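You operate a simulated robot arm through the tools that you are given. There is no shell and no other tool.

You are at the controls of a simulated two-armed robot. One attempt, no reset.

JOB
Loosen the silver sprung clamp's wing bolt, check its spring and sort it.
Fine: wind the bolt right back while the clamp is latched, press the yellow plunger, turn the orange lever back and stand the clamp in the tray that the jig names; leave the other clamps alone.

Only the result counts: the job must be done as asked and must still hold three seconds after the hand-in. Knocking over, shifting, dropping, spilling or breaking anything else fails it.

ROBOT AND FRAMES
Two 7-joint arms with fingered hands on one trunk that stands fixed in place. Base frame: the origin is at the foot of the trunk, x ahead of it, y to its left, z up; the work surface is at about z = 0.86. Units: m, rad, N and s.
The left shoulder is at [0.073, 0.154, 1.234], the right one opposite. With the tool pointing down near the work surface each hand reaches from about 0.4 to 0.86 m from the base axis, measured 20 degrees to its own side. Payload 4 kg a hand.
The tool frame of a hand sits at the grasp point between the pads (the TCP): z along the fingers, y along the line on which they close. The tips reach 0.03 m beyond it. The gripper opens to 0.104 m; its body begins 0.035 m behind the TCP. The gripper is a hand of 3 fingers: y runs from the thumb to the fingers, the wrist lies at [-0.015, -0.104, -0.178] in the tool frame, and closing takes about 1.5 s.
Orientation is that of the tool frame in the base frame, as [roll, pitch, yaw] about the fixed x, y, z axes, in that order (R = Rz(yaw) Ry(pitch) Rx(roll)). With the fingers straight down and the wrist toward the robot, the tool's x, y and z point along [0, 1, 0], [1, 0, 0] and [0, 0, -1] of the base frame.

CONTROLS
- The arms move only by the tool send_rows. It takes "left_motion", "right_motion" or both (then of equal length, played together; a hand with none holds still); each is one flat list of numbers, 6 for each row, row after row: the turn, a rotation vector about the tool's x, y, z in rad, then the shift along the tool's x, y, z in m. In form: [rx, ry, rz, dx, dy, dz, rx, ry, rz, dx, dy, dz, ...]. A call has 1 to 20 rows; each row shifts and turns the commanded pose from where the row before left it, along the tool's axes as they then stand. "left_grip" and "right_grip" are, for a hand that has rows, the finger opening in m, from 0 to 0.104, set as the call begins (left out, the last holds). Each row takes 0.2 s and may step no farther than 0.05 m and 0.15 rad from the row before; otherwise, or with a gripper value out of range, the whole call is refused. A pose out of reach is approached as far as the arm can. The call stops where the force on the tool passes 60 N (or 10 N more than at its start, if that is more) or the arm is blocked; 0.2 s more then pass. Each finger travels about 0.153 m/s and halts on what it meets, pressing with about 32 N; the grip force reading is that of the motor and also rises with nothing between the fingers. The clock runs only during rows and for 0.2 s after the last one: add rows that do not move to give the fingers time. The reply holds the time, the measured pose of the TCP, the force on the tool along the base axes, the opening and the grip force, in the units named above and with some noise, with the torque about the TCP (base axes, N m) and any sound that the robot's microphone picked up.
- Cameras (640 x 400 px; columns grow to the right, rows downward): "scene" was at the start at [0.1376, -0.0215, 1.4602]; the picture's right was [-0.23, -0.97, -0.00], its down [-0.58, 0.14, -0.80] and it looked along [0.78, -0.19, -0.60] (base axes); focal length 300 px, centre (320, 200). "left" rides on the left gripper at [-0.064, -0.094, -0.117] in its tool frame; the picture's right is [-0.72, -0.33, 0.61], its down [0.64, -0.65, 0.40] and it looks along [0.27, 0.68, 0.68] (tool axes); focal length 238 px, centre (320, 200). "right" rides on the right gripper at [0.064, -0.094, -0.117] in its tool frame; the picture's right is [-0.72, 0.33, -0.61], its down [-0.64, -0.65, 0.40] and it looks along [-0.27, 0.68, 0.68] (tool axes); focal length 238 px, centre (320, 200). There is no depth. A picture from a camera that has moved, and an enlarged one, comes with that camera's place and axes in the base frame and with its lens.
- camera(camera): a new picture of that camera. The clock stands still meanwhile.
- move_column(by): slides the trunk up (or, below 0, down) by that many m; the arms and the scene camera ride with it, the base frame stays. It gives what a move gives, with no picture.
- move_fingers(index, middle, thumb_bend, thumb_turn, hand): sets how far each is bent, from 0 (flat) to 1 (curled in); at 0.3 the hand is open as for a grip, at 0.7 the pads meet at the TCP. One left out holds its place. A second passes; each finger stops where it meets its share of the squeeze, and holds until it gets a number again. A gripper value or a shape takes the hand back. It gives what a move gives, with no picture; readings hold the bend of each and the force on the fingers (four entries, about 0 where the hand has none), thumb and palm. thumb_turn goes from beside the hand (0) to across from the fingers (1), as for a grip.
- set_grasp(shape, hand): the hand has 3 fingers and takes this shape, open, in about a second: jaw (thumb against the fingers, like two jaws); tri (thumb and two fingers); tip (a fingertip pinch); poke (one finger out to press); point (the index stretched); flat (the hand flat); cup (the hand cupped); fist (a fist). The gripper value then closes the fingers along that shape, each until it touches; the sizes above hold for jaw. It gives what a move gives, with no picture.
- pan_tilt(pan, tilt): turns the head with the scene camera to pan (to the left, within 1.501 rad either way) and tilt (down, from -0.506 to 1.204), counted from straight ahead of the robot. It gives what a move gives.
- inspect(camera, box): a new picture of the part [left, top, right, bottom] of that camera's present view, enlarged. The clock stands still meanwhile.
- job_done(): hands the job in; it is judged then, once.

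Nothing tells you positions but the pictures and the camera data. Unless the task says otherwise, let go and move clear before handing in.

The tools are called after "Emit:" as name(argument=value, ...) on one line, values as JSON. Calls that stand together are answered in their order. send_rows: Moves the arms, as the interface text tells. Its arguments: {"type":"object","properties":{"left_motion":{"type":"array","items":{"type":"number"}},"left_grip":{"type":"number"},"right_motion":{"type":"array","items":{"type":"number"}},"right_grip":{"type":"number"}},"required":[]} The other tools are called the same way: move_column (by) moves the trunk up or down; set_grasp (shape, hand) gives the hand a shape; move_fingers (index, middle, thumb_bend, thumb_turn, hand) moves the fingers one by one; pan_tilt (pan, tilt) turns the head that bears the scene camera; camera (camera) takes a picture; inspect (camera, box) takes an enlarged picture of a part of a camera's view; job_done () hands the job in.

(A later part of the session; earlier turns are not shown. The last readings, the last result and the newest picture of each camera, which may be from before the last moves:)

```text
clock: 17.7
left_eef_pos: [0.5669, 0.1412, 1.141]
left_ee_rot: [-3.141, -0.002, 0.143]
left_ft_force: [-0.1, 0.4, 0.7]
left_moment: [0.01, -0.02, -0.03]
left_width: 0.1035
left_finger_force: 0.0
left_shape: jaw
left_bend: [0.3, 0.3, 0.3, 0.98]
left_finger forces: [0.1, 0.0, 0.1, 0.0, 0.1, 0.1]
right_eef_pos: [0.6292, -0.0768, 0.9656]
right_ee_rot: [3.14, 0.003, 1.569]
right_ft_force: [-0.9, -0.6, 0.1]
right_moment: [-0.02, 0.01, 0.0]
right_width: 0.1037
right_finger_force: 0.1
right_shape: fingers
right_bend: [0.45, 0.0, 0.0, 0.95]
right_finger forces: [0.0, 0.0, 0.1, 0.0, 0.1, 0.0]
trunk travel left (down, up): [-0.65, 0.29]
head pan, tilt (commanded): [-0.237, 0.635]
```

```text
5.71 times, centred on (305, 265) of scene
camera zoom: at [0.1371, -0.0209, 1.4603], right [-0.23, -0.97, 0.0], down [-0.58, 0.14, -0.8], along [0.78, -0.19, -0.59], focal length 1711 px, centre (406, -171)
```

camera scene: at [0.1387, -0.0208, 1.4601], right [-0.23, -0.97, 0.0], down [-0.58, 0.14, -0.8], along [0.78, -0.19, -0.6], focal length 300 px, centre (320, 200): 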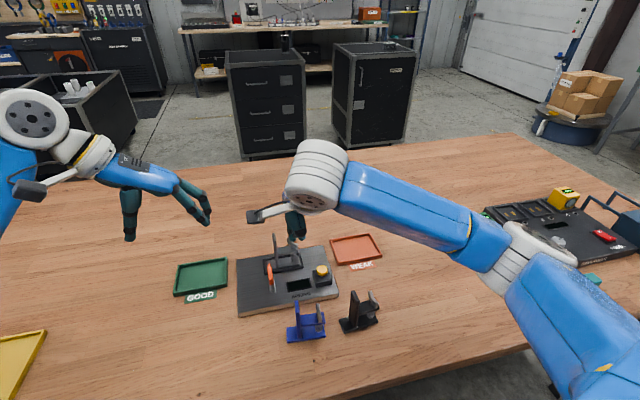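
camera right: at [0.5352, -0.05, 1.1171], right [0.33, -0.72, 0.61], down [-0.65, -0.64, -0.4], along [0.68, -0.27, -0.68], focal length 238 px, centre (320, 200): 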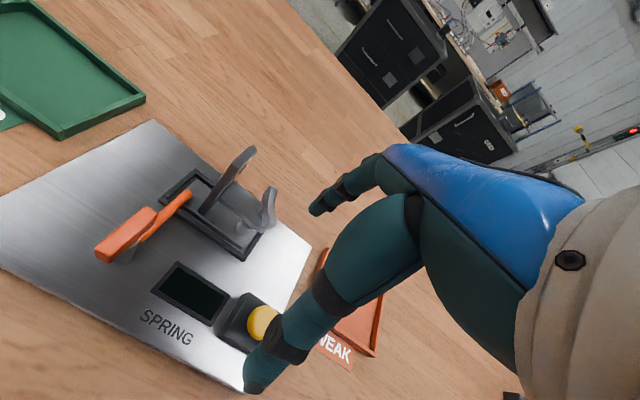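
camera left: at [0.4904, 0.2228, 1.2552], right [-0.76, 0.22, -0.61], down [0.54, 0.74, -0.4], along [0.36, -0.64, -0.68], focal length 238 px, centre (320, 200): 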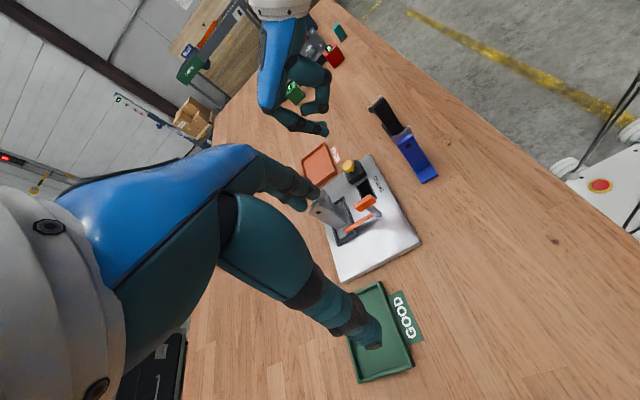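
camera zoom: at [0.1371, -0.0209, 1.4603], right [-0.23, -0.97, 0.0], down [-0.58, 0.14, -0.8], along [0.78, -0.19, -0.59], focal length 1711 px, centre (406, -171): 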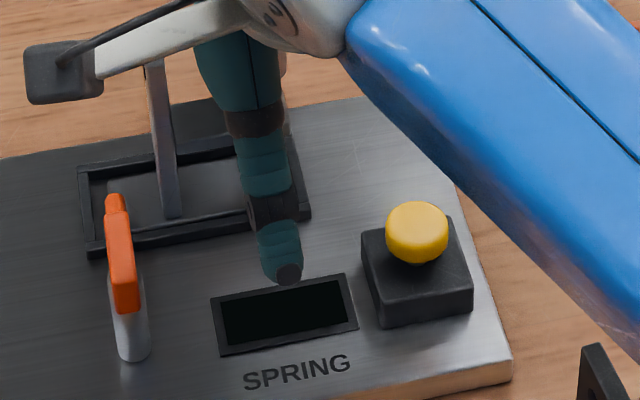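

Emit:
inspect(camera="right", box=[240, 190, 330, 270])

Emit:
inspect(camera="left", box=[305, 165, 355, 215])

```text
5.00 times, centred on (285, 230) of right
camera zoom: at [0.5348, -0.0131, 1.083], right [0.32, -0.72, 0.61], down [-0.65, -0.64, -0.4], along [0.68, -0.27, -0.68], focal length 1192 px, centre (495, 50)
```

zoom: 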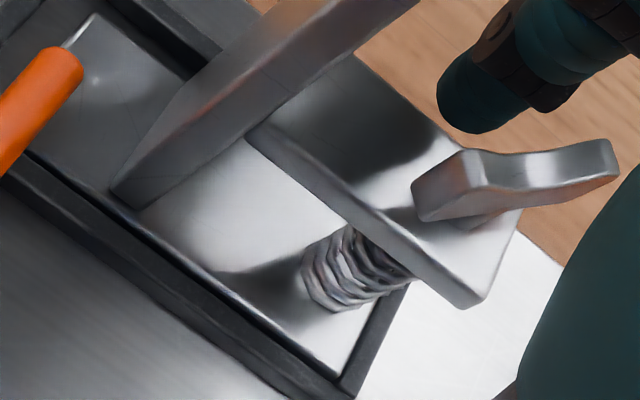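

```text
8.00 times, centred on (330, 190) of left
camera zoom: at [0.4883, 0.2244, 1.2562], right [-0.76, 0.22, -0.61], down [0.54, 0.74, -0.4], along [0.36, -0.64, -0.68], focal length 1907 px, centre (240, 280)
```

zoom: 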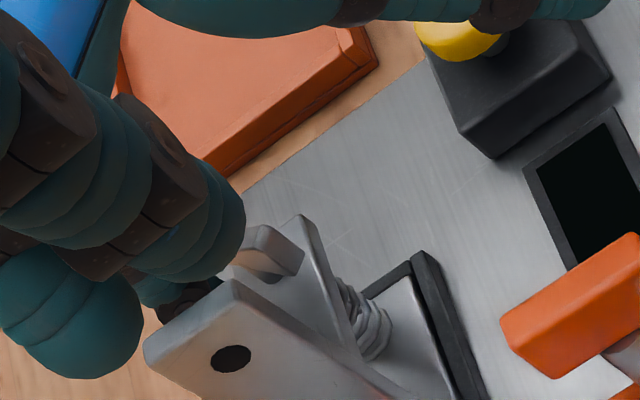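

The clamp just slid about 6 mm within the socket's slack and is still under the latch. I'll use the mean bolt axis (0.6565, −0.0805) and go on in shorter arcs, checking each one.

Emit:
send_rows(right_motion=[0, 0, 0, 0.0041, -0.0032, 0, 0, 0, 0, 0.00096, -0.00547, 0, 0, 0, 0, -0.00096, -0.00547, 0, 0, 0, 0, -0.00278, -0.00481, 0, 0, 0, 0, -0.00426, -0.00358, 0, 0, 0, 0, -0.00522, -0.0019, 0, 0, 0, 0, 0, 0, 0])

Emit:
inspect(camera="right", box=[210, 140, 330, 250])

Emit:
inspect(camera="left", box=[300, 160, 370, 230])

```text
clock: 19.3
left_eef_pos: [0.5689, 0.142, 1.1388]
left_ee_rot: [3.139, 0.0, 0.145]
left_ft_force: [0.1, 0.8, 0.3]
left_moment: [0.0, 0.01, 0.03]
left_width: 0.1039
left_finger_force: 0.0
left_shape: jaw
left_bend: [0.3, 0.3, 0.3, 0.98]
left_finger forces: [0.0, 0.0, 0.1, 0.0, 0.0, 0.0]
right_eef_pos: [0.6056, -0.0813, 0.9657]
right_ee_rot: [3.14, 0.0, 1.573]
right_ft_force: [0.0, 4.7, -0.4]
right_moment: [0.07, 0.05, 0.13]
right_width: 0.1046
right_finger_force: 2.1
right_shape: fingers
right_bend: [0.44, 0.0, 0.0, 0.95]
right_finger forces: [3.9, 0.0, 0.0, 0.0, 0.1, 0.0]
trunk travel left (down, up): [-0.65, 0.29]
head pan, tilt (commanded): [-0.237, 0.635]
```

```text
3.64 times, centred on (270, 195) of right
camera zoom: at [0.5112, -0.0188, 1.0832], right [0.33, -0.72, 0.61], down [-0.65, -0.64, -0.4], along [0.68, -0.27, -0.68], focal length 867 px, centre (502, 218)
```

zoom: 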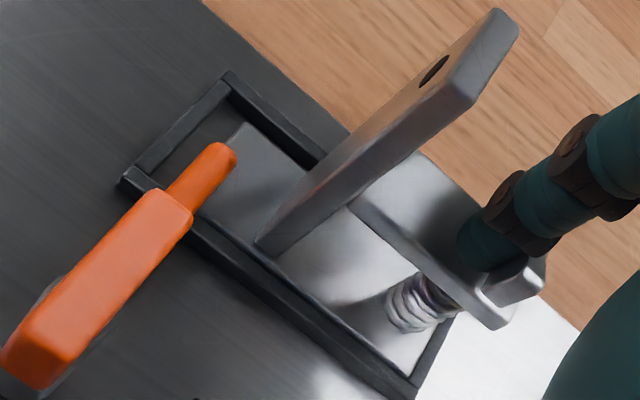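

```text
5.71 times, centred on (335, 195) of left
camera zoom: at [0.4904, 0.226, 1.255], right [-0.76, 0.22, -0.61], down [0.54, 0.74, -0.41], along [0.36, -0.64, -0.68], focal length 1362 px, centre (234, 229)
```

zoom: 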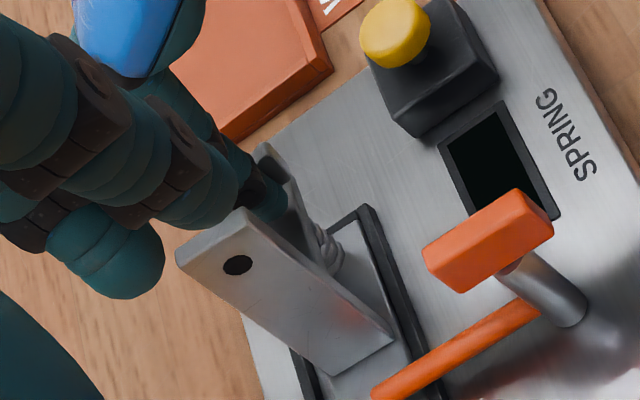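

Emit:
send_rows(right_motion=[0, 0, 0, -0.00556, 0, 0, 0, 0, 0, -0.00522, 0.0019, 0, 0, 0, 0, 0, 0, 0])

Emit:
inspect(camera="right", box=[210, 140, 330, 250])

Emit:
inspect(camera="left", box=[300, 160, 370, 230])

```text
clock: 20.1
left_eef_pos: [0.5684, 0.1444, 1.1394]
left_ee_rot: [3.137, -0.001, 0.143]
left_ft_force: [0.2, 0.3, 0.0]
left_moment: [0.04, -0.04, -0.01]
left_width: 0.1038
left_finger_force: 0.1
left_shape: jaw
left_bend: [0.3, 0.3, 0.3, 0.98]
left_finger forces: [0.0, 0.1, 0.0, 0.1, 0.0, 0.0]
right_eef_pos: [0.6071, -0.0908, 0.9663]
right_ee_rot: [3.14, 0.002, 1.577]
right_ft_force: [-0.4, 18.8, -2.1]
right_moment: [0.36, 0.12, 0.79]
right_width: 0.1067
right_finger_force: 9.0
right_shape: fingers
right_bend: [0.43, 0.0, 0.0, 0.95]
right_finger forces: [18.5, 0.1, 0.0, 0.0, 0.0, 0.0]
trunk travel left (down, up): [-0.65, 0.29]
head pan, tilt (commanded): [-0.237, 0.635]
```

```text
3.64 times, centred on (270, 195) of right
camera zoom: at [0.5126, -0.0264, 1.0836], right [0.33, -0.72, 0.61], down [-0.65, -0.64, -0.4], along [0.69, -0.27, -0.68], focal length 867 px, centre (502, 218)
```

zoom: 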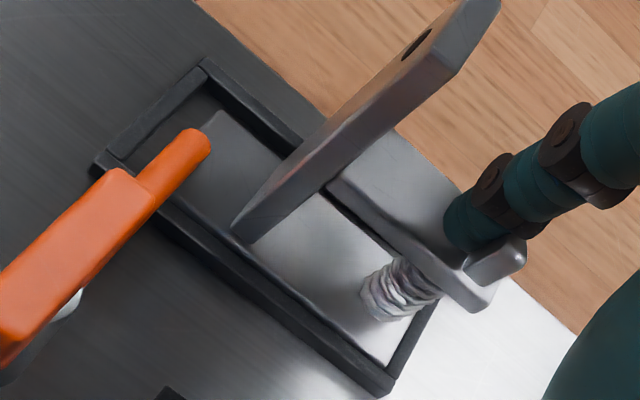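

```text
5.71 times, centred on (335, 195) of left
camera zoom: at [0.4902, 0.2288, 1.2545], right [-0.76, 0.22, -0.61], down [0.54, 0.74, -0.41], along [0.36, -0.64, -0.68], focal length 1362 px, centre (234, 229)
```

zoom: 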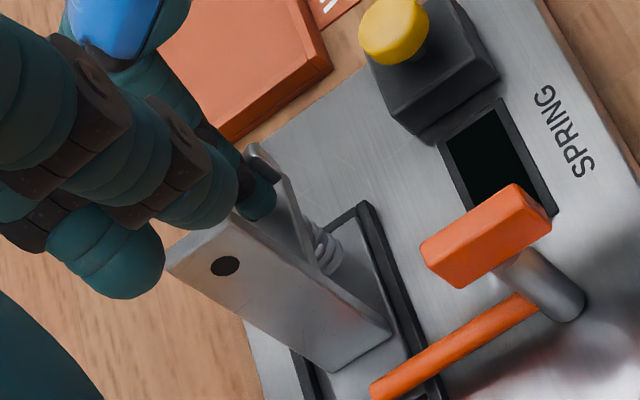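

Force climbed to about 19 N and the wing has nearly stopped, so it may be at its end stop or the finger may be jammed. I'll back the finger off and lift to see the wing clearly.

Emit:
send_rows(right_motion=[0, 0, 0, 0.008, 0, 0, 0, 0, 0, 0, 0, -0.025, 0, 0, 0, 0, 0, -0.03, 0, 0, 0, -0.02, -0.03, -0.02, 0, 0, 0, 0, 0, 0])

Emit:
camera(camera="right")

Emit:
inspect(camera="right", box=[210, 140, 330, 250])

Emit:
inspect(camera="left", box=[300, 160, 370, 230])

```text
clock: 21.3
left_eef_pos: [0.5687, 0.14, 1.1401]
left_ee_rot: [3.14, 0.0, 0.145]
left_ft_force: [-0.3, -0.1, -0.5]
left_moment: [0.02, -0.02, 0.02]
left_width: 0.1039
left_finger_force: 0.0
left_shape: jaw
left_bend: [0.3, 0.3, 0.3, 0.98]
left_finger forces: [0.0, 0.0, 0.0, 0.1, 0.1, 0.1]
right_eef_pos: [0.5779, -0.1073, 1.0411]
right_ee_rot: [-3.141, 0.002, 1.571]
right_ft_force: [-0.2, 0.6, 0.5]
right_moment: [-0.03, 0.0, -0.03]
right_width: 0.1039
right_finger_force: 0.1
right_shape: fingers
right_bend: [0.45, 0.0, 0.0, 0.95]
right_finger forces: [0.0, 0.0, 0.0, 0.0, 0.1, 0.1]
trunk travel left (down, up): [-0.65, 0.29]
head pan, tilt (commanded): [-0.237, 0.635]
```

```text
taken
camera right: at [0.4831, -0.0433, 1.1574], right [0.33, -0.72, 0.61], down [-0.65, -0.64, -0.4], along [0.68, -0.27, -0.68], focal length 238 px, centre (320, 200)
```

right: 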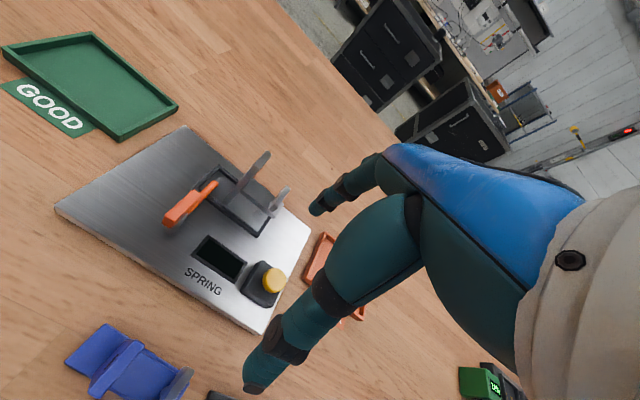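

```text
3.64 times, centred on (270, 195) of right
camera zoom: at [0.4831, -0.0433, 1.1574], right [0.33, -0.72, 0.61], down [-0.65, -0.64, -0.4], along [0.68, -0.27, -0.68], focal length 867 px, centre (502, 218)
```

zoom: 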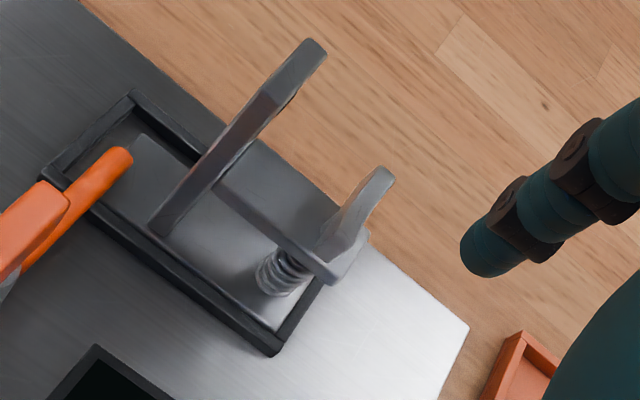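

```text
5.71 times, centred on (335, 195) of left
camera zoom: at [0.4904, 0.2247, 1.2552], right [-0.76, 0.22, -0.61], down [0.54, 0.74, -0.41], along [0.36, -0.64, -0.68], focal length 1362 px, centre (234, 229)
```

zoom: 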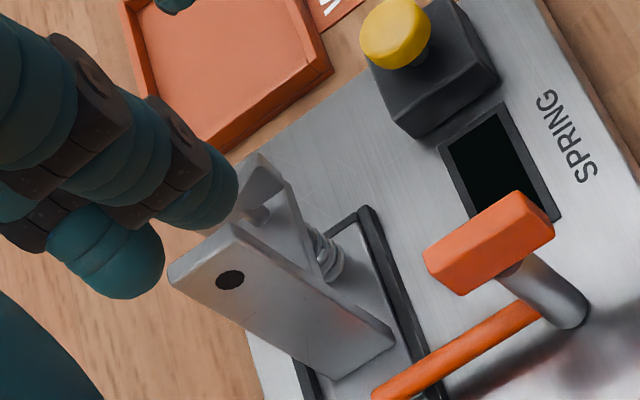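

Emit:
inspect(camera="right", box=[250, 170, 300, 220])

Emit:
inspect(camera="left", box=[315, 165, 355, 205])

Emit:
inspect(camera="scene", box=[260, 220, 340, 280])

```text
8.00 times, centred on (275, 195) of right
camera zoom: at [0.4831, -0.0433, 1.1574], right [0.33, -0.72, 0.61], down [-0.65, -0.64, -0.4], along [0.68, -0.27, -0.68], focal length 1907 px, centre (680, 240)
```

zoom: 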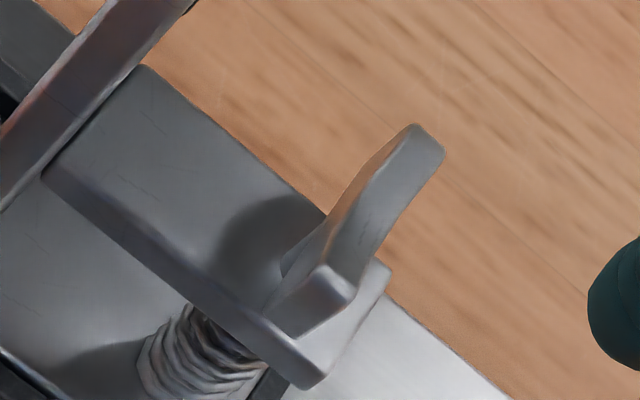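

```text
10.00 times, centred on (335, 185) of left
camera zoom: at [0.4904, 0.2247, 1.2552], right [-0.76, 0.22, -0.61], down [0.54, 0.74, -0.41], along [0.36, -0.64, -0.68], focal length 2384 px, centre (170, 350)
```

zoom: 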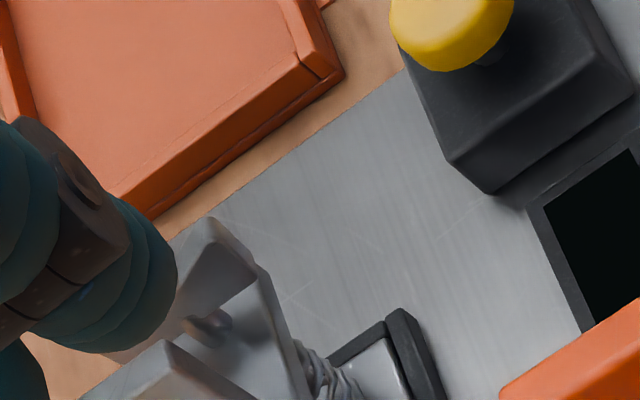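

```text
6.67 times, centred on (300, 250) of scene
camera zoom: at [0.1383, -0.019, 1.4602], right [-0.23, -0.97, 0.0], down [-0.58, 0.14, -0.8], along [0.78, -0.19, -0.6], focal length 1996 px, centre (453, -133)
```

zoom: 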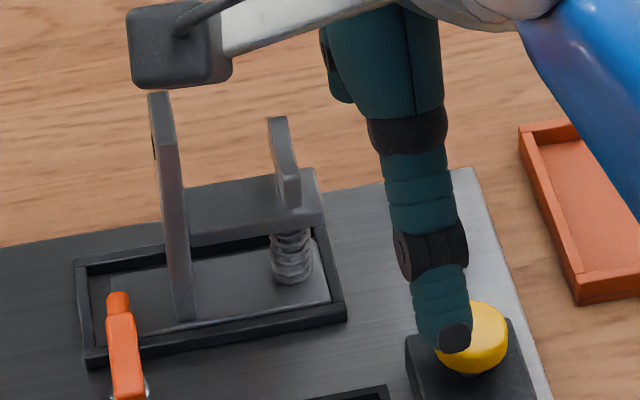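

The wing now lies along x and stays there under load. To tell whether it has risen or sunk, I'll return the right hand to its earlier viewing pose and compare the same view.

Emit:
send_rows(right_motion=[0, 0, 0, 0.0154, -0.0098, -0.0202, 0, 0, 0, 0.0153, -0.0098, -0.0202, 0, 0, 0, 0, 0, 0])

Emit:
inspect(camera="right", box=[230, 160, 330, 240])

Emit:
inspect(camera="scene", box=[230, 220, 350, 320])

```text
clock: 22.1
left_eef_pos: [0.5679, 0.1392, 1.1396]
left_ee_rot: [3.14, 0.001, 0.141]
left_ft_force: [0.5, 0.6, -0.2]
left_moment: [-0.01, 0.02, 0.01]
left_width: 0.1038
left_finger_force: 0.0
left_shape: jaw
left_bend: [0.3, 0.3, 0.3, 0.98]
left_finger forces: [0.1, 0.1, 0.0, 0.1, 0.0, 0.0]
right_eef_pos: [0.5586, -0.0752, 1.0818]
right_ee_rot: [-3.14, -0.001, 1.573]
right_ft_force: [0.9, 1.1, 1.3]
right_moment: [-0.03, 0.0, -0.01]
right_width: 0.104
right_finger_force: 0.0
right_shape: fingers
right_bend: [0.45, 0.0, 0.0, 0.95]
right_finger forces: [0.0, 0.0, 0.0, 0.0, 0.0, 0.0]
trunk travel left (down, up): [-0.65, 0.29]
head pan, tilt (commanded): [-0.237, 0.635]
```

```text
5.00 times, centred on (280, 200) of right
camera zoom: at [0.4645, -0.0122, 1.1985], right [0.33, -0.72, 0.61], down [-0.65, -0.64, -0.4], along [0.68, -0.27, -0.68], focal length 1192 px, centre (520, 200)
```

zoom: 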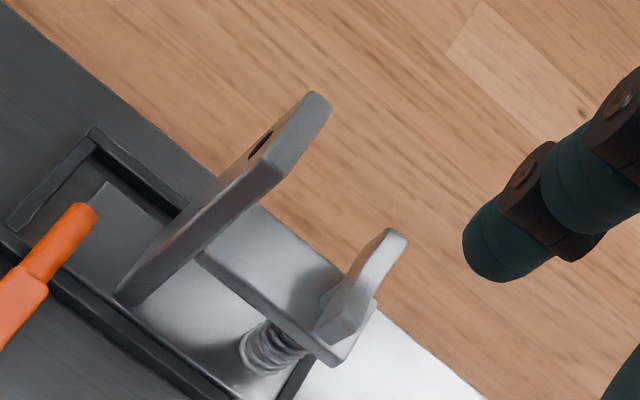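

```text
4.00 times, centred on (290, 270) of scene
camera zoom: at [0.1386, -0.0197, 1.4601], right [-0.23, -0.97, 0.0], down [-0.58, 0.14, -0.8], along [0.78, -0.19, -0.6], focal length 1198 px, centre (440, -80)
```

zoom: 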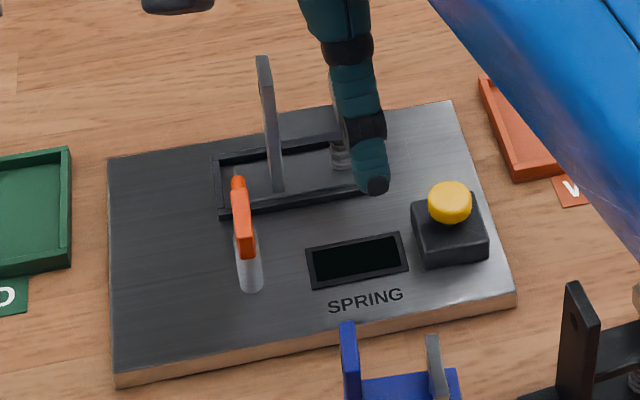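

Compared with the first view, the wing seems closer to the arm. I'll clear the right hand from the scene view to compare the same picture as at the start.

Emit:
send_rows(right_motion=[0, 0, 0, -0.045, 0, -0.01, 0, 0, 0, -0.045, 0, -0.01, 0, 0, 0, -0.045, 0, -0.01, 0, 0, 0, -0.045, 0, -0.01, 0, 0, 0, 0, 0, 0])

Emit:
inspect(camera="scene", box=[230, 220, 350, 320])

Emit:
inspect(camera="scene", box=[265, 225, 325, 275])

Emit:
inspect(camera="left", box=[315, 165, 355, 205])

```text
clock: 23.3
left_eef_pos: [0.5689, 0.1386, 1.1407]
left_ee_rot: [-3.14, 0.0, 0.141]
left_ft_force: [0.6, -0.3, -0.3]
left_moment: [-0.01, -0.02, -0.01]
left_width: 0.1037
left_finger_force: 0.0
left_shape: jaw
left_bend: [0.3, 0.3, 0.3, 0.98]
left_finger forces: [0.0, 0.1, 0.0, 0.0, 0.0, 0.0]
right_eef_pos: [0.5593, -0.255, 1.1211]
right_ee_rot: [-3.141, 0.0, 1.573]
right_ft_force: [-0.5, 0.3, -0.6]
right_moment: [0.04, -0.02, -0.02]
right_width: 0.1038
right_finger_force: 0.1
right_shape: fingers
right_bend: [0.45, 0.0, 0.0, 0.95]
right_finger forces: [0.0, 0.0, 0.1, 0.0, 0.0, 0.1]
trunk travel left (down, up): [-0.65, 0.29]
head pan, tilt (commanded): [-0.237, 0.635]
```

```text
4.00 times, centred on (290, 270) of scene
camera zoom: at [0.138, -0.0206, 1.4602], right [-0.23, -0.97, 0.0], down [-0.58, 0.14, -0.8], along [0.78, -0.19, -0.6], focal length 1198 px, centre (440, -80)
```

zoom: 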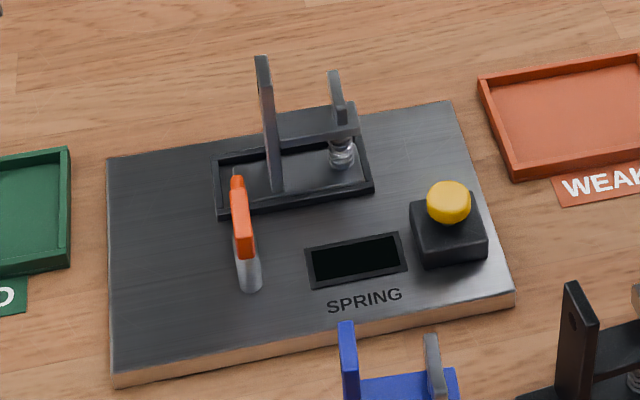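

```text
8.00 times, centred on (295, 250) of scene
camera zoom: at [0.138, -0.0206, 1.4602], right [-0.23, -0.97, 0.0], down [-0.58, 0.14, -0.8], along [0.78, -0.19, -0.6], focal length 2396 px, centre (520, -200)
```

zoom: 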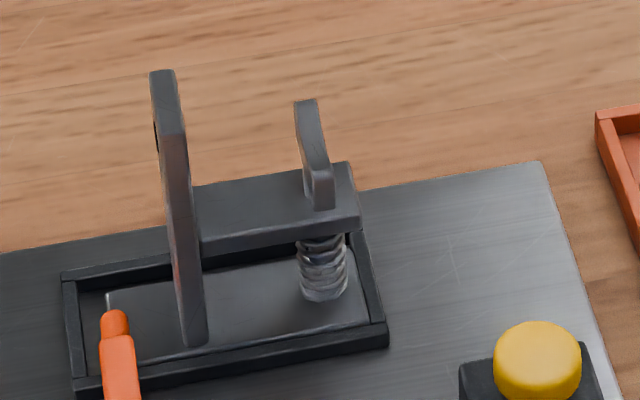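

```text
10.00 times, centred on (335, 185) of left
camera zoom: at [0.4901, 0.2231, 1.2556], right [-0.76, 0.22, -0.61], down [0.54, 0.74, -0.4], along [0.36, -0.64, -0.68], focal length 2384 px, centre (170, 350)
```

zoom: 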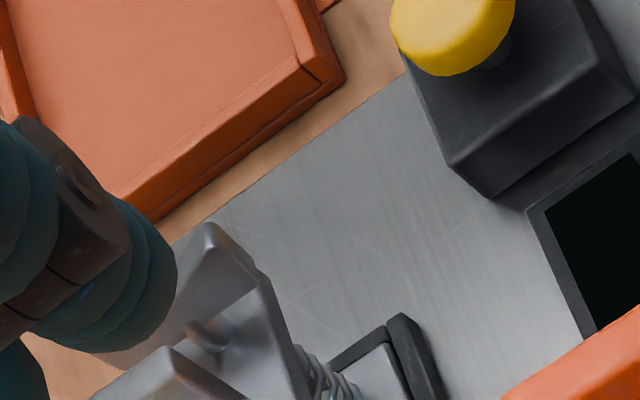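

The wing-to-arm gap looks unchanged (only the clamp settled), and the bolt turned about 155° counter-clockwise to a firm stop that held under 19 N. Next I curl the middle finger, swing the right wrist out to the right and line the index up over the plunger at about (0.592, −0.1355).

Emit:
move_fingers(hand="right", middle=1.0)

Emit:
send_rows(right_motion=[0, 0, -0.1428, 0, 0, 0, 0, 0, -0.1428, 0, 0, 0, 0, 0, -0.1428, 0, 0, 0, 0, 0, -0.1428, 0, 0, 0, 0, 0, -0.1428, 0, 0, 0, 0, 0, -0.1428, 0, 0, 0, 0, 0, -0.1428, 0, 0, 0, 0, 0, -0.1428, 0, 0, 0, 0, 0, -0.1428, 0, 0, 0, 0, 0, -0.1428, 0, 0, 0, 0, 0, -0.1428, 0, 0, 0, 0, 0, 0, -0.01, 0.0209, 0.0278, 0, 0, 0, -0.01, 0.0209, 0.0278, 0, 0, 0, -0.01, 0.0209, 0.0278, 0, 0, 0, -0.01, 0.0209, 0.0278, 0, 0, 0, 0, 0, 0])

Emit:
camera(camera="right")

Emit:
inspect(camera="scene", box=[230, 200, 370, 310])

Emit:
inspect(camera="left", box=[270, 100, 410, 240])

```text
clock: 24.3
left_eef_pos: [0.5679, 0.1394, 1.1393]
left_ee_rot: [3.141, 0.0, 0.141]
left_ft_force: [-0.5, 0.1, 0.6]
left_moment: [0.02, 0.0, -0.03]
left_width: 0.1036
left_finger_force: 0.1
left_shape: jaw
left_bend: [0.3, 0.3, 0.3, 0.98]
left_finger forces: [0.0, 0.0, 0.0, 0.1, 0.0, 0.0]
right_eef_pos: [0.5581, -0.2544, 1.1226]
right_ee_rot: [-3.14, 0.001, 1.571]
right_ft_force: [0.0, 0.5, 0.0]
right_moment: [-0.02, -0.05, -0.02]
right_width: 0.104
right_finger_force: 0.1
right_shape: fingers
right_bend: [0.45, 1.0, 0.0, 0.95]
right_finger forces: [0.0, 0.0, 0.1, 0.1, 0.0, 0.0]
trunk travel left (down, up): [-0.65, 0.29]
head pan, tilt (commanded): [-0.237, 0.635]
```

```text
clock: 27.7
left_eef_pos: [0.5685, 0.1394, 1.1396]
left_ee_rot: [-3.141, -0.001, 0.142]
left_ft_force: [0.9, 0.7, 0.3]
left_moment: [0.0, 0.0, -0.03]
left_width: 0.1038
left_finger_force: 0.2
left_shape: jaw
left_bend: [0.3, 0.3, 0.3, 0.98]
left_finger forces: [0.1, 0.0, 0.1, 0.0, 0.1, 0.0]
right_eef_pos: [0.5996, -0.1738, 1.011]
right_ee_rot: [-3.139, 0.002, -3.141]
right_ft_force: [0.2, -0.4, -0.8]
right_moment: [0.02, -0.01, -0.01]
right_width: 0.1036
right_finger_force: 0.0
right_shape: fingers
right_bend: [0.45, 1.0, 0.0, 0.95]
right_finger forces: [0.0, 0.0, 0.1, 0.0, 0.1, 0.0]
trunk travel left (down, up): [-0.65, 0.29]
head pan, tilt (commanded): [-0.237, 0.635]
```

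```text
taken
camera right: at [0.5355, -0.268, 1.1268], right [0.72, 0.33, 0.61], down [0.64, -0.65, -0.4], along [0.27, 0.68, -0.68], focal length 238 px, centre (320, 200)
```

right: 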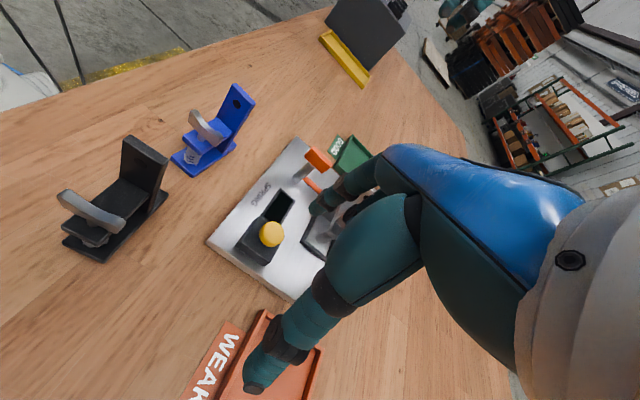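

```text
3.64 times, centred on (300, 255) of scene
camera zoom: at [0.1381, -0.0201, 1.4602], right [-0.23, -0.97, 0.0], down [-0.58, 0.14, -0.8], along [0.78, -0.19, -0.6], focal length 1089 px, centre (393, 0)
```

zoom: 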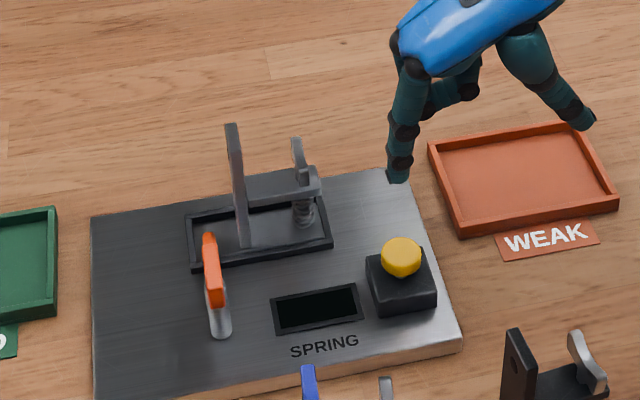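

```text
2.86 times, centred on (340, 170) of left
camera zoom: at [0.4897, 0.2236, 1.2558], right [-0.76, 0.22, -0.61], down [0.54, 0.74, -0.4], along [0.36, -0.64, -0.68], focal length 681 px, centre (263, 286)
```

zoom: 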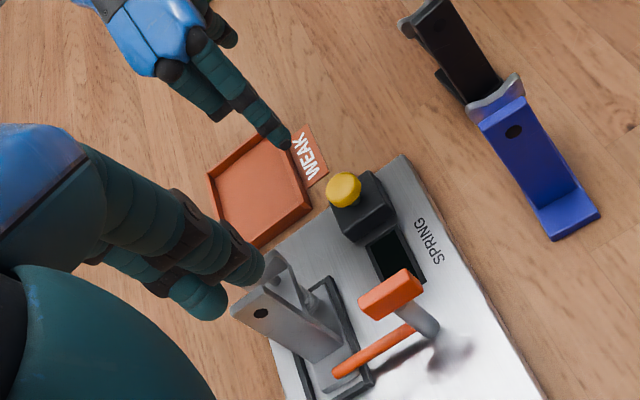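

The index tip is at about (0.591, −0.132) and the plunger top at about (0.590, −0.136, 0.915). I'll make a small correction and come down to just above the plunger.

Emit:
send_rows(right_motion=[0, 0, 0, 0.002, -0.0035, 0.018, 0, 0, 0, 0, 0, 0.018, 0, 0, 0, 0, 0, 0.015, 0, 0, 0, 0, 0, 0])

Emit:
inspect(camera="right", box=[200, 140, 360, 280])

Emit:
inspect(camera="scene", box=[270, 210, 360, 300])

Emit:
inspect(camera="left", box=[310, 120, 390, 200])

```text
clock: 28.7
left_eef_pos: [0.5694, 0.1382, 1.1407]
left_ee_rot: [-3.141, 0.0, 0.142]
left_ft_force: [0.7, -0.2, 0.3]
left_moment: [0.03, -0.01, 0.0]
left_width: 0.1038
left_finger_force: 0.1
left_shape: jaw
left_bend: [0.3, 0.3, 0.3, 0.98]
left_finger forces: [0.0, 0.0, 0.1, 0.0, 0.0, 0.1]
right_eef_pos: [0.5969, -0.1768, 0.9596]
right_ee_rot: [3.141, 0.001, -3.142]
right_ft_force: [-0.5, -0.5, -0.8]
right_moment: [-0.03, -0.03, 0.02]
right_width: 0.1039
right_finger_force: 0.1
right_shape: fingers
right_bend: [0.45, 1.0, 0.0, 0.95]
right_finger forces: [0.0, 0.0, 0.0, 0.0, 0.0, 0.1]
trunk travel left (down, up): [-0.65, 0.29]
head pan, tilt (commanded): [-0.237, 0.635]
```

```text
2.86 times, centred on (280, 210) of right
camera zoom: at [0.5324, -0.2713, 1.0763], right [0.72, 0.33, 0.61], down [0.64, -0.65, -0.4], along [0.27, 0.68, -0.68], focal length 681 px, centre (434, 171)
```

zoom: 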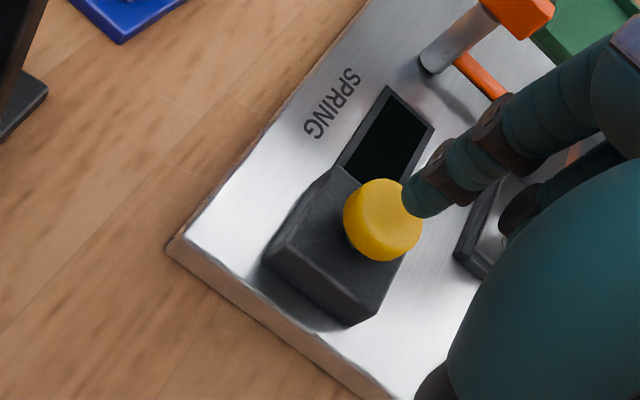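

```text
4.44 times, centred on (315, 255) of scene
camera zoom: at [0.1383, -0.0204, 1.4602], right [-0.23, -0.97, 0.0], down [-0.58, 0.14, -0.8], along [0.78, -0.19, -0.6], focal length 1331 px, centre (342, -44)
```

zoom: 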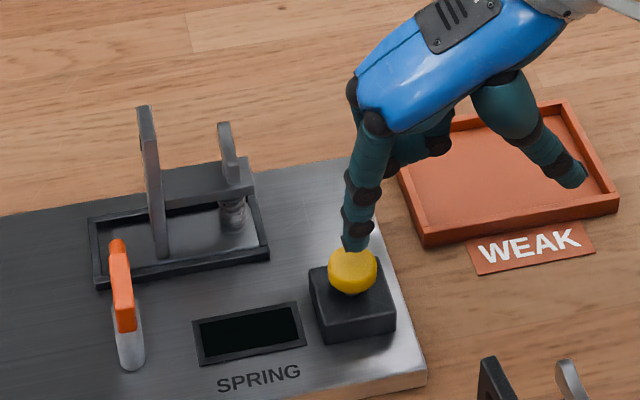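

```text
5.00 times, centred on (350, 160) of left
camera zoom: at [0.4901, 0.2234, 1.2556], right [-0.76, 0.22, -0.61], down [0.54, 0.74, -0.4], along [0.36, -0.64, -0.68], focal length 1192 px, centre (170, 400)
```

zoom: 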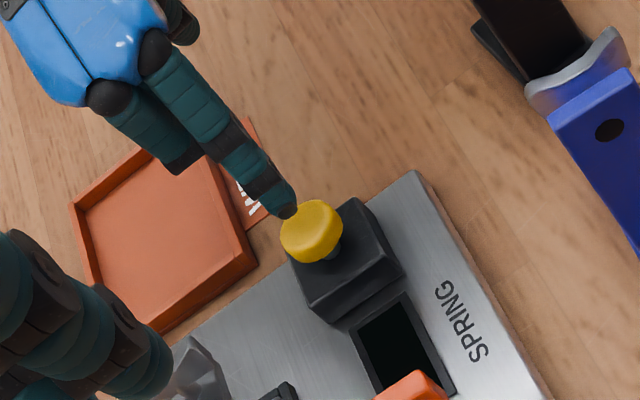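

The fingertip is lined up over the plunger cap in all three views. Now I press straight down in small steps.

Emit:
send_rows(right_motion=[0, 0, 0, 0, 0, 0.005, 0, 0, 0, 0, 0, 0.005, 0, 0, 0, 0, 0, 0.004, 0, 0, 0, 0, 0, 0.003, 0, 0, 0, 0, 0, 0])

Emit:
inspect(camera="scene", box=[270, 210, 360, 300])

Emit:
inspect(camera="right", box=[200, 140, 360, 280])

```text
clock: 29.9
left_eef_pos: [0.5684, 0.1391, 1.1396]
left_ee_rot: [3.141, -0.001, 0.141]
left_ft_force: [0.1, -0.4, -0.6]
left_moment: [-0.01, -0.01, -0.01]
left_width: 0.1037
left_finger_force: 0.0
left_shape: jaw
left_bend: [0.3, 0.3, 0.3, 0.98]
left_finger forces: [0.0, 0.0, 0.1, 0.0, 0.0, 0.0]
right_eef_pos: [0.597, -0.1746, 0.9428]
right_ee_rot: [3.141, 0.002, 3.141]
right_ft_force: [0.9, -0.2, 3.7]
right_moment: [0.12, 0.01, -0.03]
right_width: 0.1037
right_finger_force: 1.6
right_shape: fingers
right_bend: [0.45, 1.0, 0.0, 0.95]
right_finger forces: [3.3, 0.0, 0.1, 0.0, 0.0, 0.0]
trunk travel left (down, up): [-0.65, 0.29]
head pan, tilt (commanded): [-0.237, 0.635]
```

```text
4.44 times, centred on (315, 255) of scene
camera zoom: at [0.1378, -0.0203, 1.4603], right [-0.23, -0.97, 0.0], down [-0.58, 0.14, -0.8], along [0.78, -0.19, -0.6], focal length 1331 px, centre (342, -44)
```

zoom: 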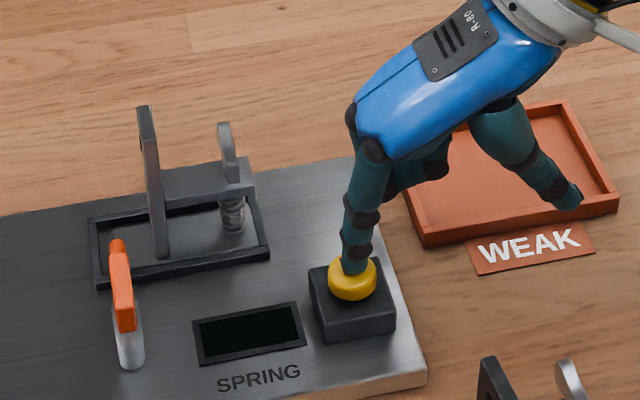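

```text
2.86 times, centred on (280, 210) of right
camera zoom: at [0.5319, -0.2708, 1.0592], right [0.72, 0.33, 0.61], down [0.64, -0.65, -0.4], along [0.27, 0.68, -0.68], focal length 681 px, centre (434, 171)
```

zoom: 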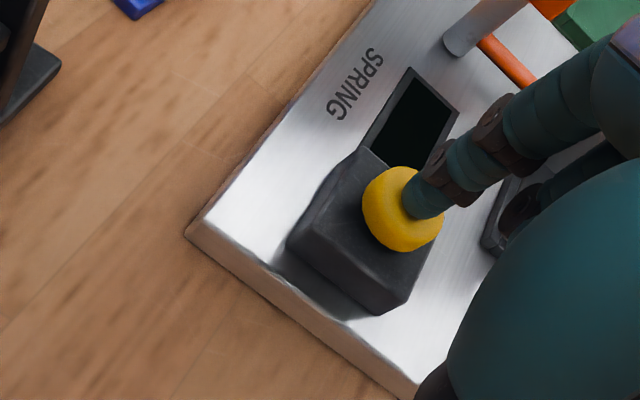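

The plunger is going down with about 4 N and the display is still dark. I'll press further.

Emit:
send_rows(right_motion=[0, 0, 0, 0, 0, 0.003, 0, 0, 0, 0, 0, 0.003, 0, 0, 0, 0, 0, 0])

Emit:
inspect(camera="scene", box=[270, 210, 360, 300])

```text
clock: 30.7
left_eef_pos: [0.568, 0.1388, 1.1399]
left_ee_rot: [-3.141, -0.001, 0.142]
left_ft_force: [0.3, 0.0, -0.5]
left_moment: [0.05, -0.01, 0.01]
left_width: 0.1037
left_finger_force: 0.0
left_shape: jaw
left_bend: [0.3, 0.3, 0.3, 0.98]
left_finger forces: [0.0, 0.0, 0.0, 0.0, 0.0, 0.0]
right_eef_pos: [0.5968, -0.1761, 0.9378]
right_ee_rot: [3.141, 0.002, 3.141]
right_ft_force: [0.7, -2.1, 6.9]
right_moment: [0.28, 0.0, -0.03]
right_width: 0.104
right_finger_force: 3.3
right_shape: fingers
right_bend: [0.45, 1.0, 0.0, 0.95]
right_finger forces: [6.7, 0.0, 0.0, 0.0, 0.0, 0.1]
trunk travel left (down, up): [-0.65, 0.29]
head pan, tilt (commanded): [-0.237, 0.635]
heard: click
```

```text
4.44 times, centred on (315, 255) of scene
camera zoom: at [0.1372, -0.0203, 1.4604], right [-0.23, -0.97, 0.0], down [-0.58, 0.14, -0.8], along [0.78, -0.19, -0.59], focal length 1331 px, centre (342, -44)
```

zoom: 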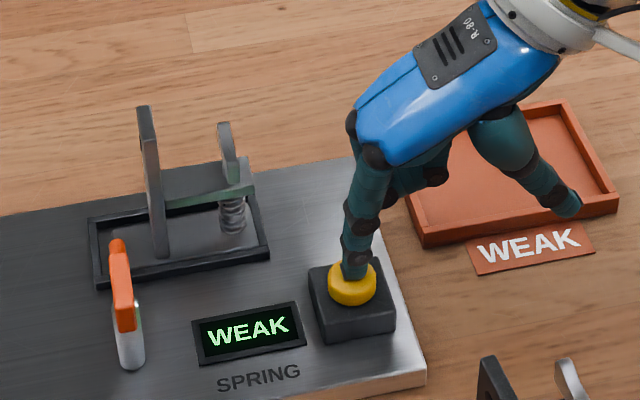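

The jig clicked and now reads WEAK, so the clamp goes in the red tray. I'll lift the right hand clear and study the lever.

Emit:
send_rows(right_motion=[0, 0, 0, 0, 0, -0.01, 0, 0, 0, 0, 0, -0.03, 0, 0, 0, 0, 0, -0.04, 0, 0, 0, 0, -0.04, -0.03, 0, 0, 0, 0, -0.04, -0.02, 0, 0, 0, 0, -0.04, 0, 0, 0, 0, 0, 0, 0])

Emit:
inspect(camera="scene", box=[230, 220, 350, 320])

Emit:
camera(camera="right")

Emit:
inspect(camera="left", box=[310, 160, 430, 260])

```text
clock: 32.3
left_eef_pos: [0.5699, 0.1401, 1.1389]
left_ee_rot: [3.141, 0.0, 0.141]
left_ft_force: [0.3, 0.1, -0.2]
left_moment: [-0.03, -0.01, 0.01]
left_width: 0.1036
left_finger_force: 0.0
left_shape: jaw
left_bend: [0.3, 0.3, 0.3, 0.98]
left_finger forces: [0.1, 0.1, 0.0, 0.0, 0.0, 0.1]
right_eef_pos: [0.5954, -0.2983, 1.0678]
right_ee_rot: [3.141, 0.002, 3.141]
right_ft_force: [-0.3, 0.2, -0.4]
right_moment: [-0.01, 0.03, 0.01]
right_width: 0.1039
right_finger_force: 0.1
right_shape: fingers
right_bend: [0.45, 1.0, 0.0, 0.95]
right_finger forces: [0.1, 0.0, 0.0, 0.1, 0.1, 0.0]
trunk travel left (down, up): [-0.65, 0.29]
head pan, tilt (commanded): [-0.237, 0.635]
```

```text
4.00 times, centred on (290, 270) of scene
camera zoom: at [0.1385, -0.0208, 1.4601], right [-0.23, -0.97, 0.0], down [-0.58, 0.14, -0.8], along [0.78, -0.19, -0.6], focal length 1198 px, centre (440, -80)
```

zoom: 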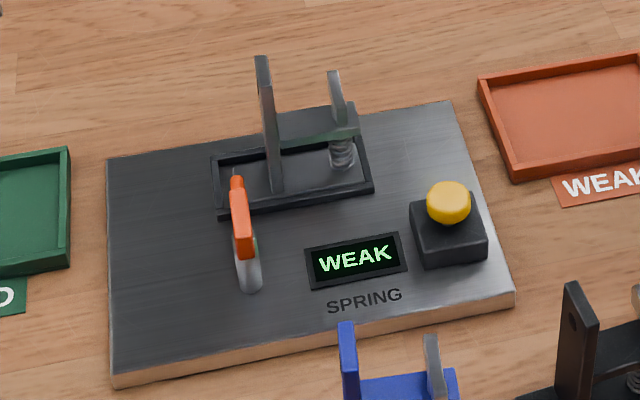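

```text
taken
camera right: at [0.5311, -0.3927, 1.1836], right [0.72, 0.33, 0.61], down [0.64, -0.65, -0.4], along [0.27, 0.68, -0.68], focal length 238 px, centre (320, 200)
```

right: 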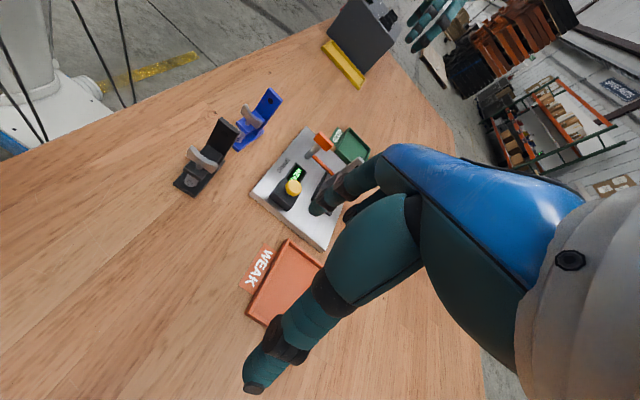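

```text
4.00 times, centred on (370, 210) of left
camera zoom: at [0.4903, 0.2229, 1.2556], right [-0.76, 0.22, -0.61], down [0.54, 0.74, -0.4], along [0.36, -0.64, -0.68], focal length 953 px, centre (120, 160)
```

zoom: 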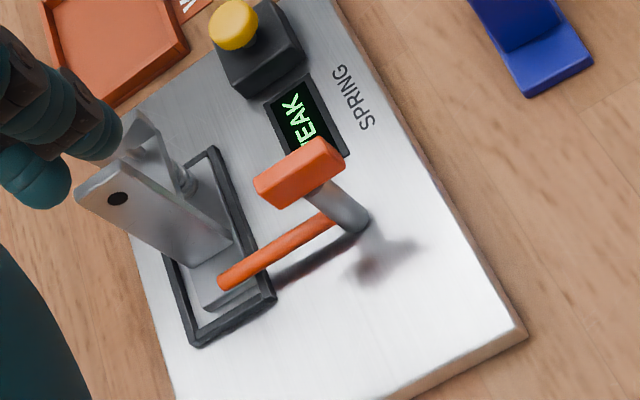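

The display holds WEAK. The lever's orange grip block runs along x at about (0.581, −0.017), top near z 0.945, so I'll bring the left hand over it with its jaws on either side and then turn it counter-clockwise.

Emit:
send_rows(left_motion=[0, 0, 0.0915, 0, 0, 0, 0, 0, 0, 0.0007, 0.0313, 0.016, 0, 0, 0, 0.0007, 0.0313, 0.016, 0, 0, 0, 0.0007, 0.0313, 0.016, 0, 0, 0, 0.0008, 0.0313, 0.016, 0, 0, 0, 0.0008, 0.0312, 0.016, 0, 0, 0, 0, 0, 0], left_grip=0.07)

Emit:
camera(camera="left")

Emit:
inspect(camera="scene", box=[220, 180, 360, 310])

Emit:
camera(camera="right")

```text
clock: 33.9
left_eef_pos: [0.5799, -0.0171, 1.0612]
left_ee_rot: [-3.14, -0.002, 0.049]
left_ft_force: [0.3, -0.2, -0.3]
left_moment: [0.01, -0.01, 0.0]
left_width: 0.07
left_finger_force: 0.1
left_shape: jaw
left_bend: [0.28, 0.38, 0.6, 0.99]
left_finger forces: [0.0, 0.0, 0.0, 0.1, 0.1, 0.1]
right_eef_pos: [0.5948, -0.2984, 1.068]
right_ee_rot: [3.139, -0.001, 3.14]
right_ft_force: [-0.6, -0.3, -0.5]
right_moment: [0.01, 0.0, -0.01]
right_width: 0.1038
right_finger_force: 0.0
right_shape: fingers
right_bend: [0.45, 1.0, 0.0, 0.95]
right_finger forces: [0.0, 0.0, 0.1, 0.0, 0.0, 0.0]
trunk travel left (down, up): [-0.65, 0.29]
head pan, tilt (commanded): [-0.237, 0.635]
```

```text
taken
camera left: at [0.5087, 0.0738, 1.1767], right [-0.73, 0.29, -0.61], down [0.61, 0.68, -0.4], along [0.3, -0.67, -0.68], focal length 238 px, centre (320, 200)
```

left: 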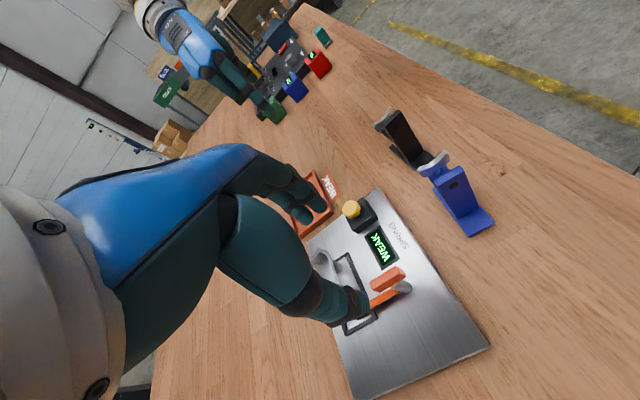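

```text
3.08 times, centred on (290, 245) of scene
camera zoom: at [0.1382, -0.0224, 1.4602], right [-0.23, -0.97, 0.0], down [-0.58, 0.14, -0.8], along [0.78, -0.19, -0.6], focal length 921 px, centre (412, 62)
```

zoom: 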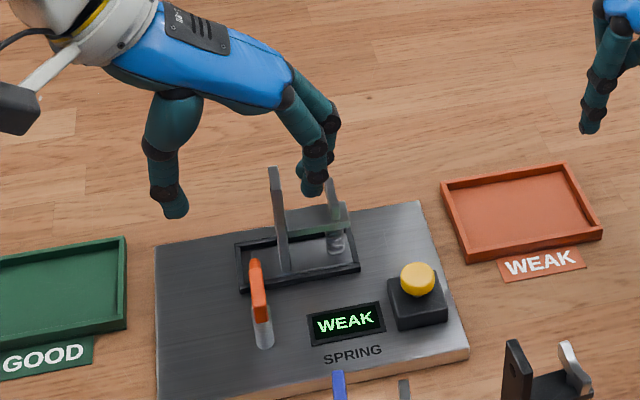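

```text
taken
camera right: at [0.5306, -0.3931, 1.1835], right [0.72, 0.33, 0.61], down [0.64, -0.65, -0.4], along [0.27, 0.68, -0.68], focal length 238 px, centre (320, 200)
```

right: 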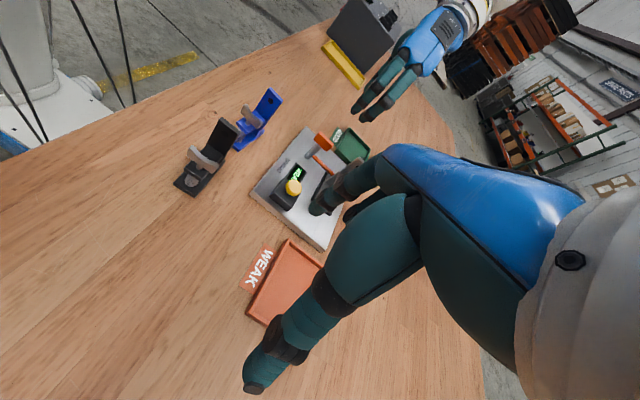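

Both jaws straddle the lever grip symmetrically. I'll descend the left hand so the pads are level with the block.

Emit:
send_rows(left_motion=[0, 0, 0, 0, 0, 0.03, 0, 0, 0, 0, 0, 0.03, 0, 0, 0, 0, 0, 0.03, 0, 0, 0, 0, 0, 0.028, 0, 0, 0, 0, 0, 0])

Emit:
inspect(camera="scene", box=[220, 180, 360, 310])

Emit:
inspect(camera="left", box=[240, 160, 440, 320])

Emit:
inspect(camera="right", box=[270, 80, 410, 200])

```text
clock: 35.1
left_eef_pos: [0.5791, -0.0192, 0.9419]
left_ee_rot: [3.142, 0.001, 0.052]
left_ft_force: [0.0, -0.1, 0.1]
left_moment: [0.01, -0.03, 0.03]
left_width: 0.0702
left_finger_force: 0.1
left_shape: jaw
left_bend: [0.28, 0.38, 0.6, 0.99]
left_finger forces: [0.0, 0.0, 0.0, 0.0, 0.0, 0.1]
right_eef_pos: [0.5951, -0.2985, 1.0671]
right_ee_rot: [3.139, 0.0, 3.141]
right_ft_force: [0.5, 0.7, 0.9]
right_moment: [-0.06, -0.03, -0.02]
right_width: 0.1038
right_finger_force: 0.1
right_shape: fingers
right_bend: [0.45, 1.0, 0.0, 0.95]
right_finger forces: [0.0, 0.0, 0.0, 0.0, 0.0, 0.0]
trunk travel left (down, up): [-0.65, 0.29]
head pan, tilt (commanded): [-0.237, 0.635]
```

```text
3.08 times, centred on (290, 245) of scene
camera zoom: at [0.1382, -0.022, 1.4601], right [-0.23, -0.97, 0.0], down [-0.58, 0.14, -0.8], along [0.78, -0.19, -0.6], focal length 921 px, centre (412, 62)
```

zoom: 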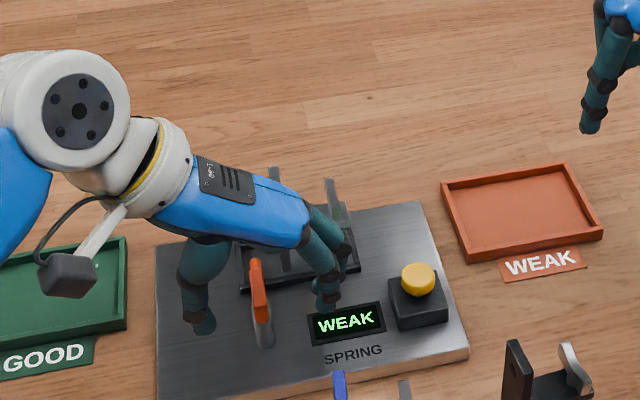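

```text
2.50 times, centred on (340, 240) of left
camera zoom: at [0.509, 0.0718, 1.0578], right [-0.73, 0.29, -0.61], down [0.61, 0.68, -0.4], along [0.3, -0.67, -0.68], focal length 596 px, centre (270, 100)
```

zoom: 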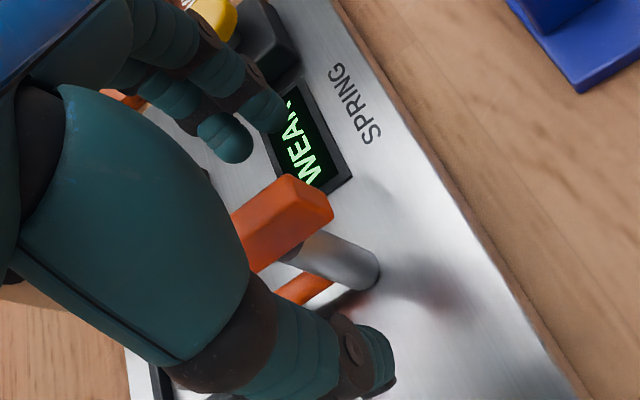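

```text
3.33 times, centred on (340, 140) of right
camera zoom: at [0.5308, -0.3931, 1.1834], right [0.72, 0.33, 0.61], down [0.64, -0.65, -0.4], along [0.27, 0.68, -0.68], focal length 794 px, centre (253, 400)
```

zoom: 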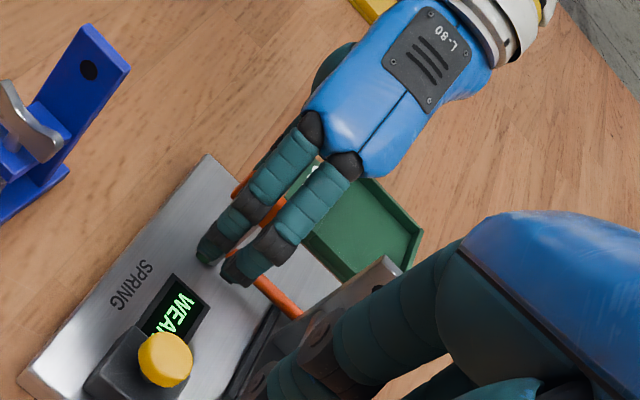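

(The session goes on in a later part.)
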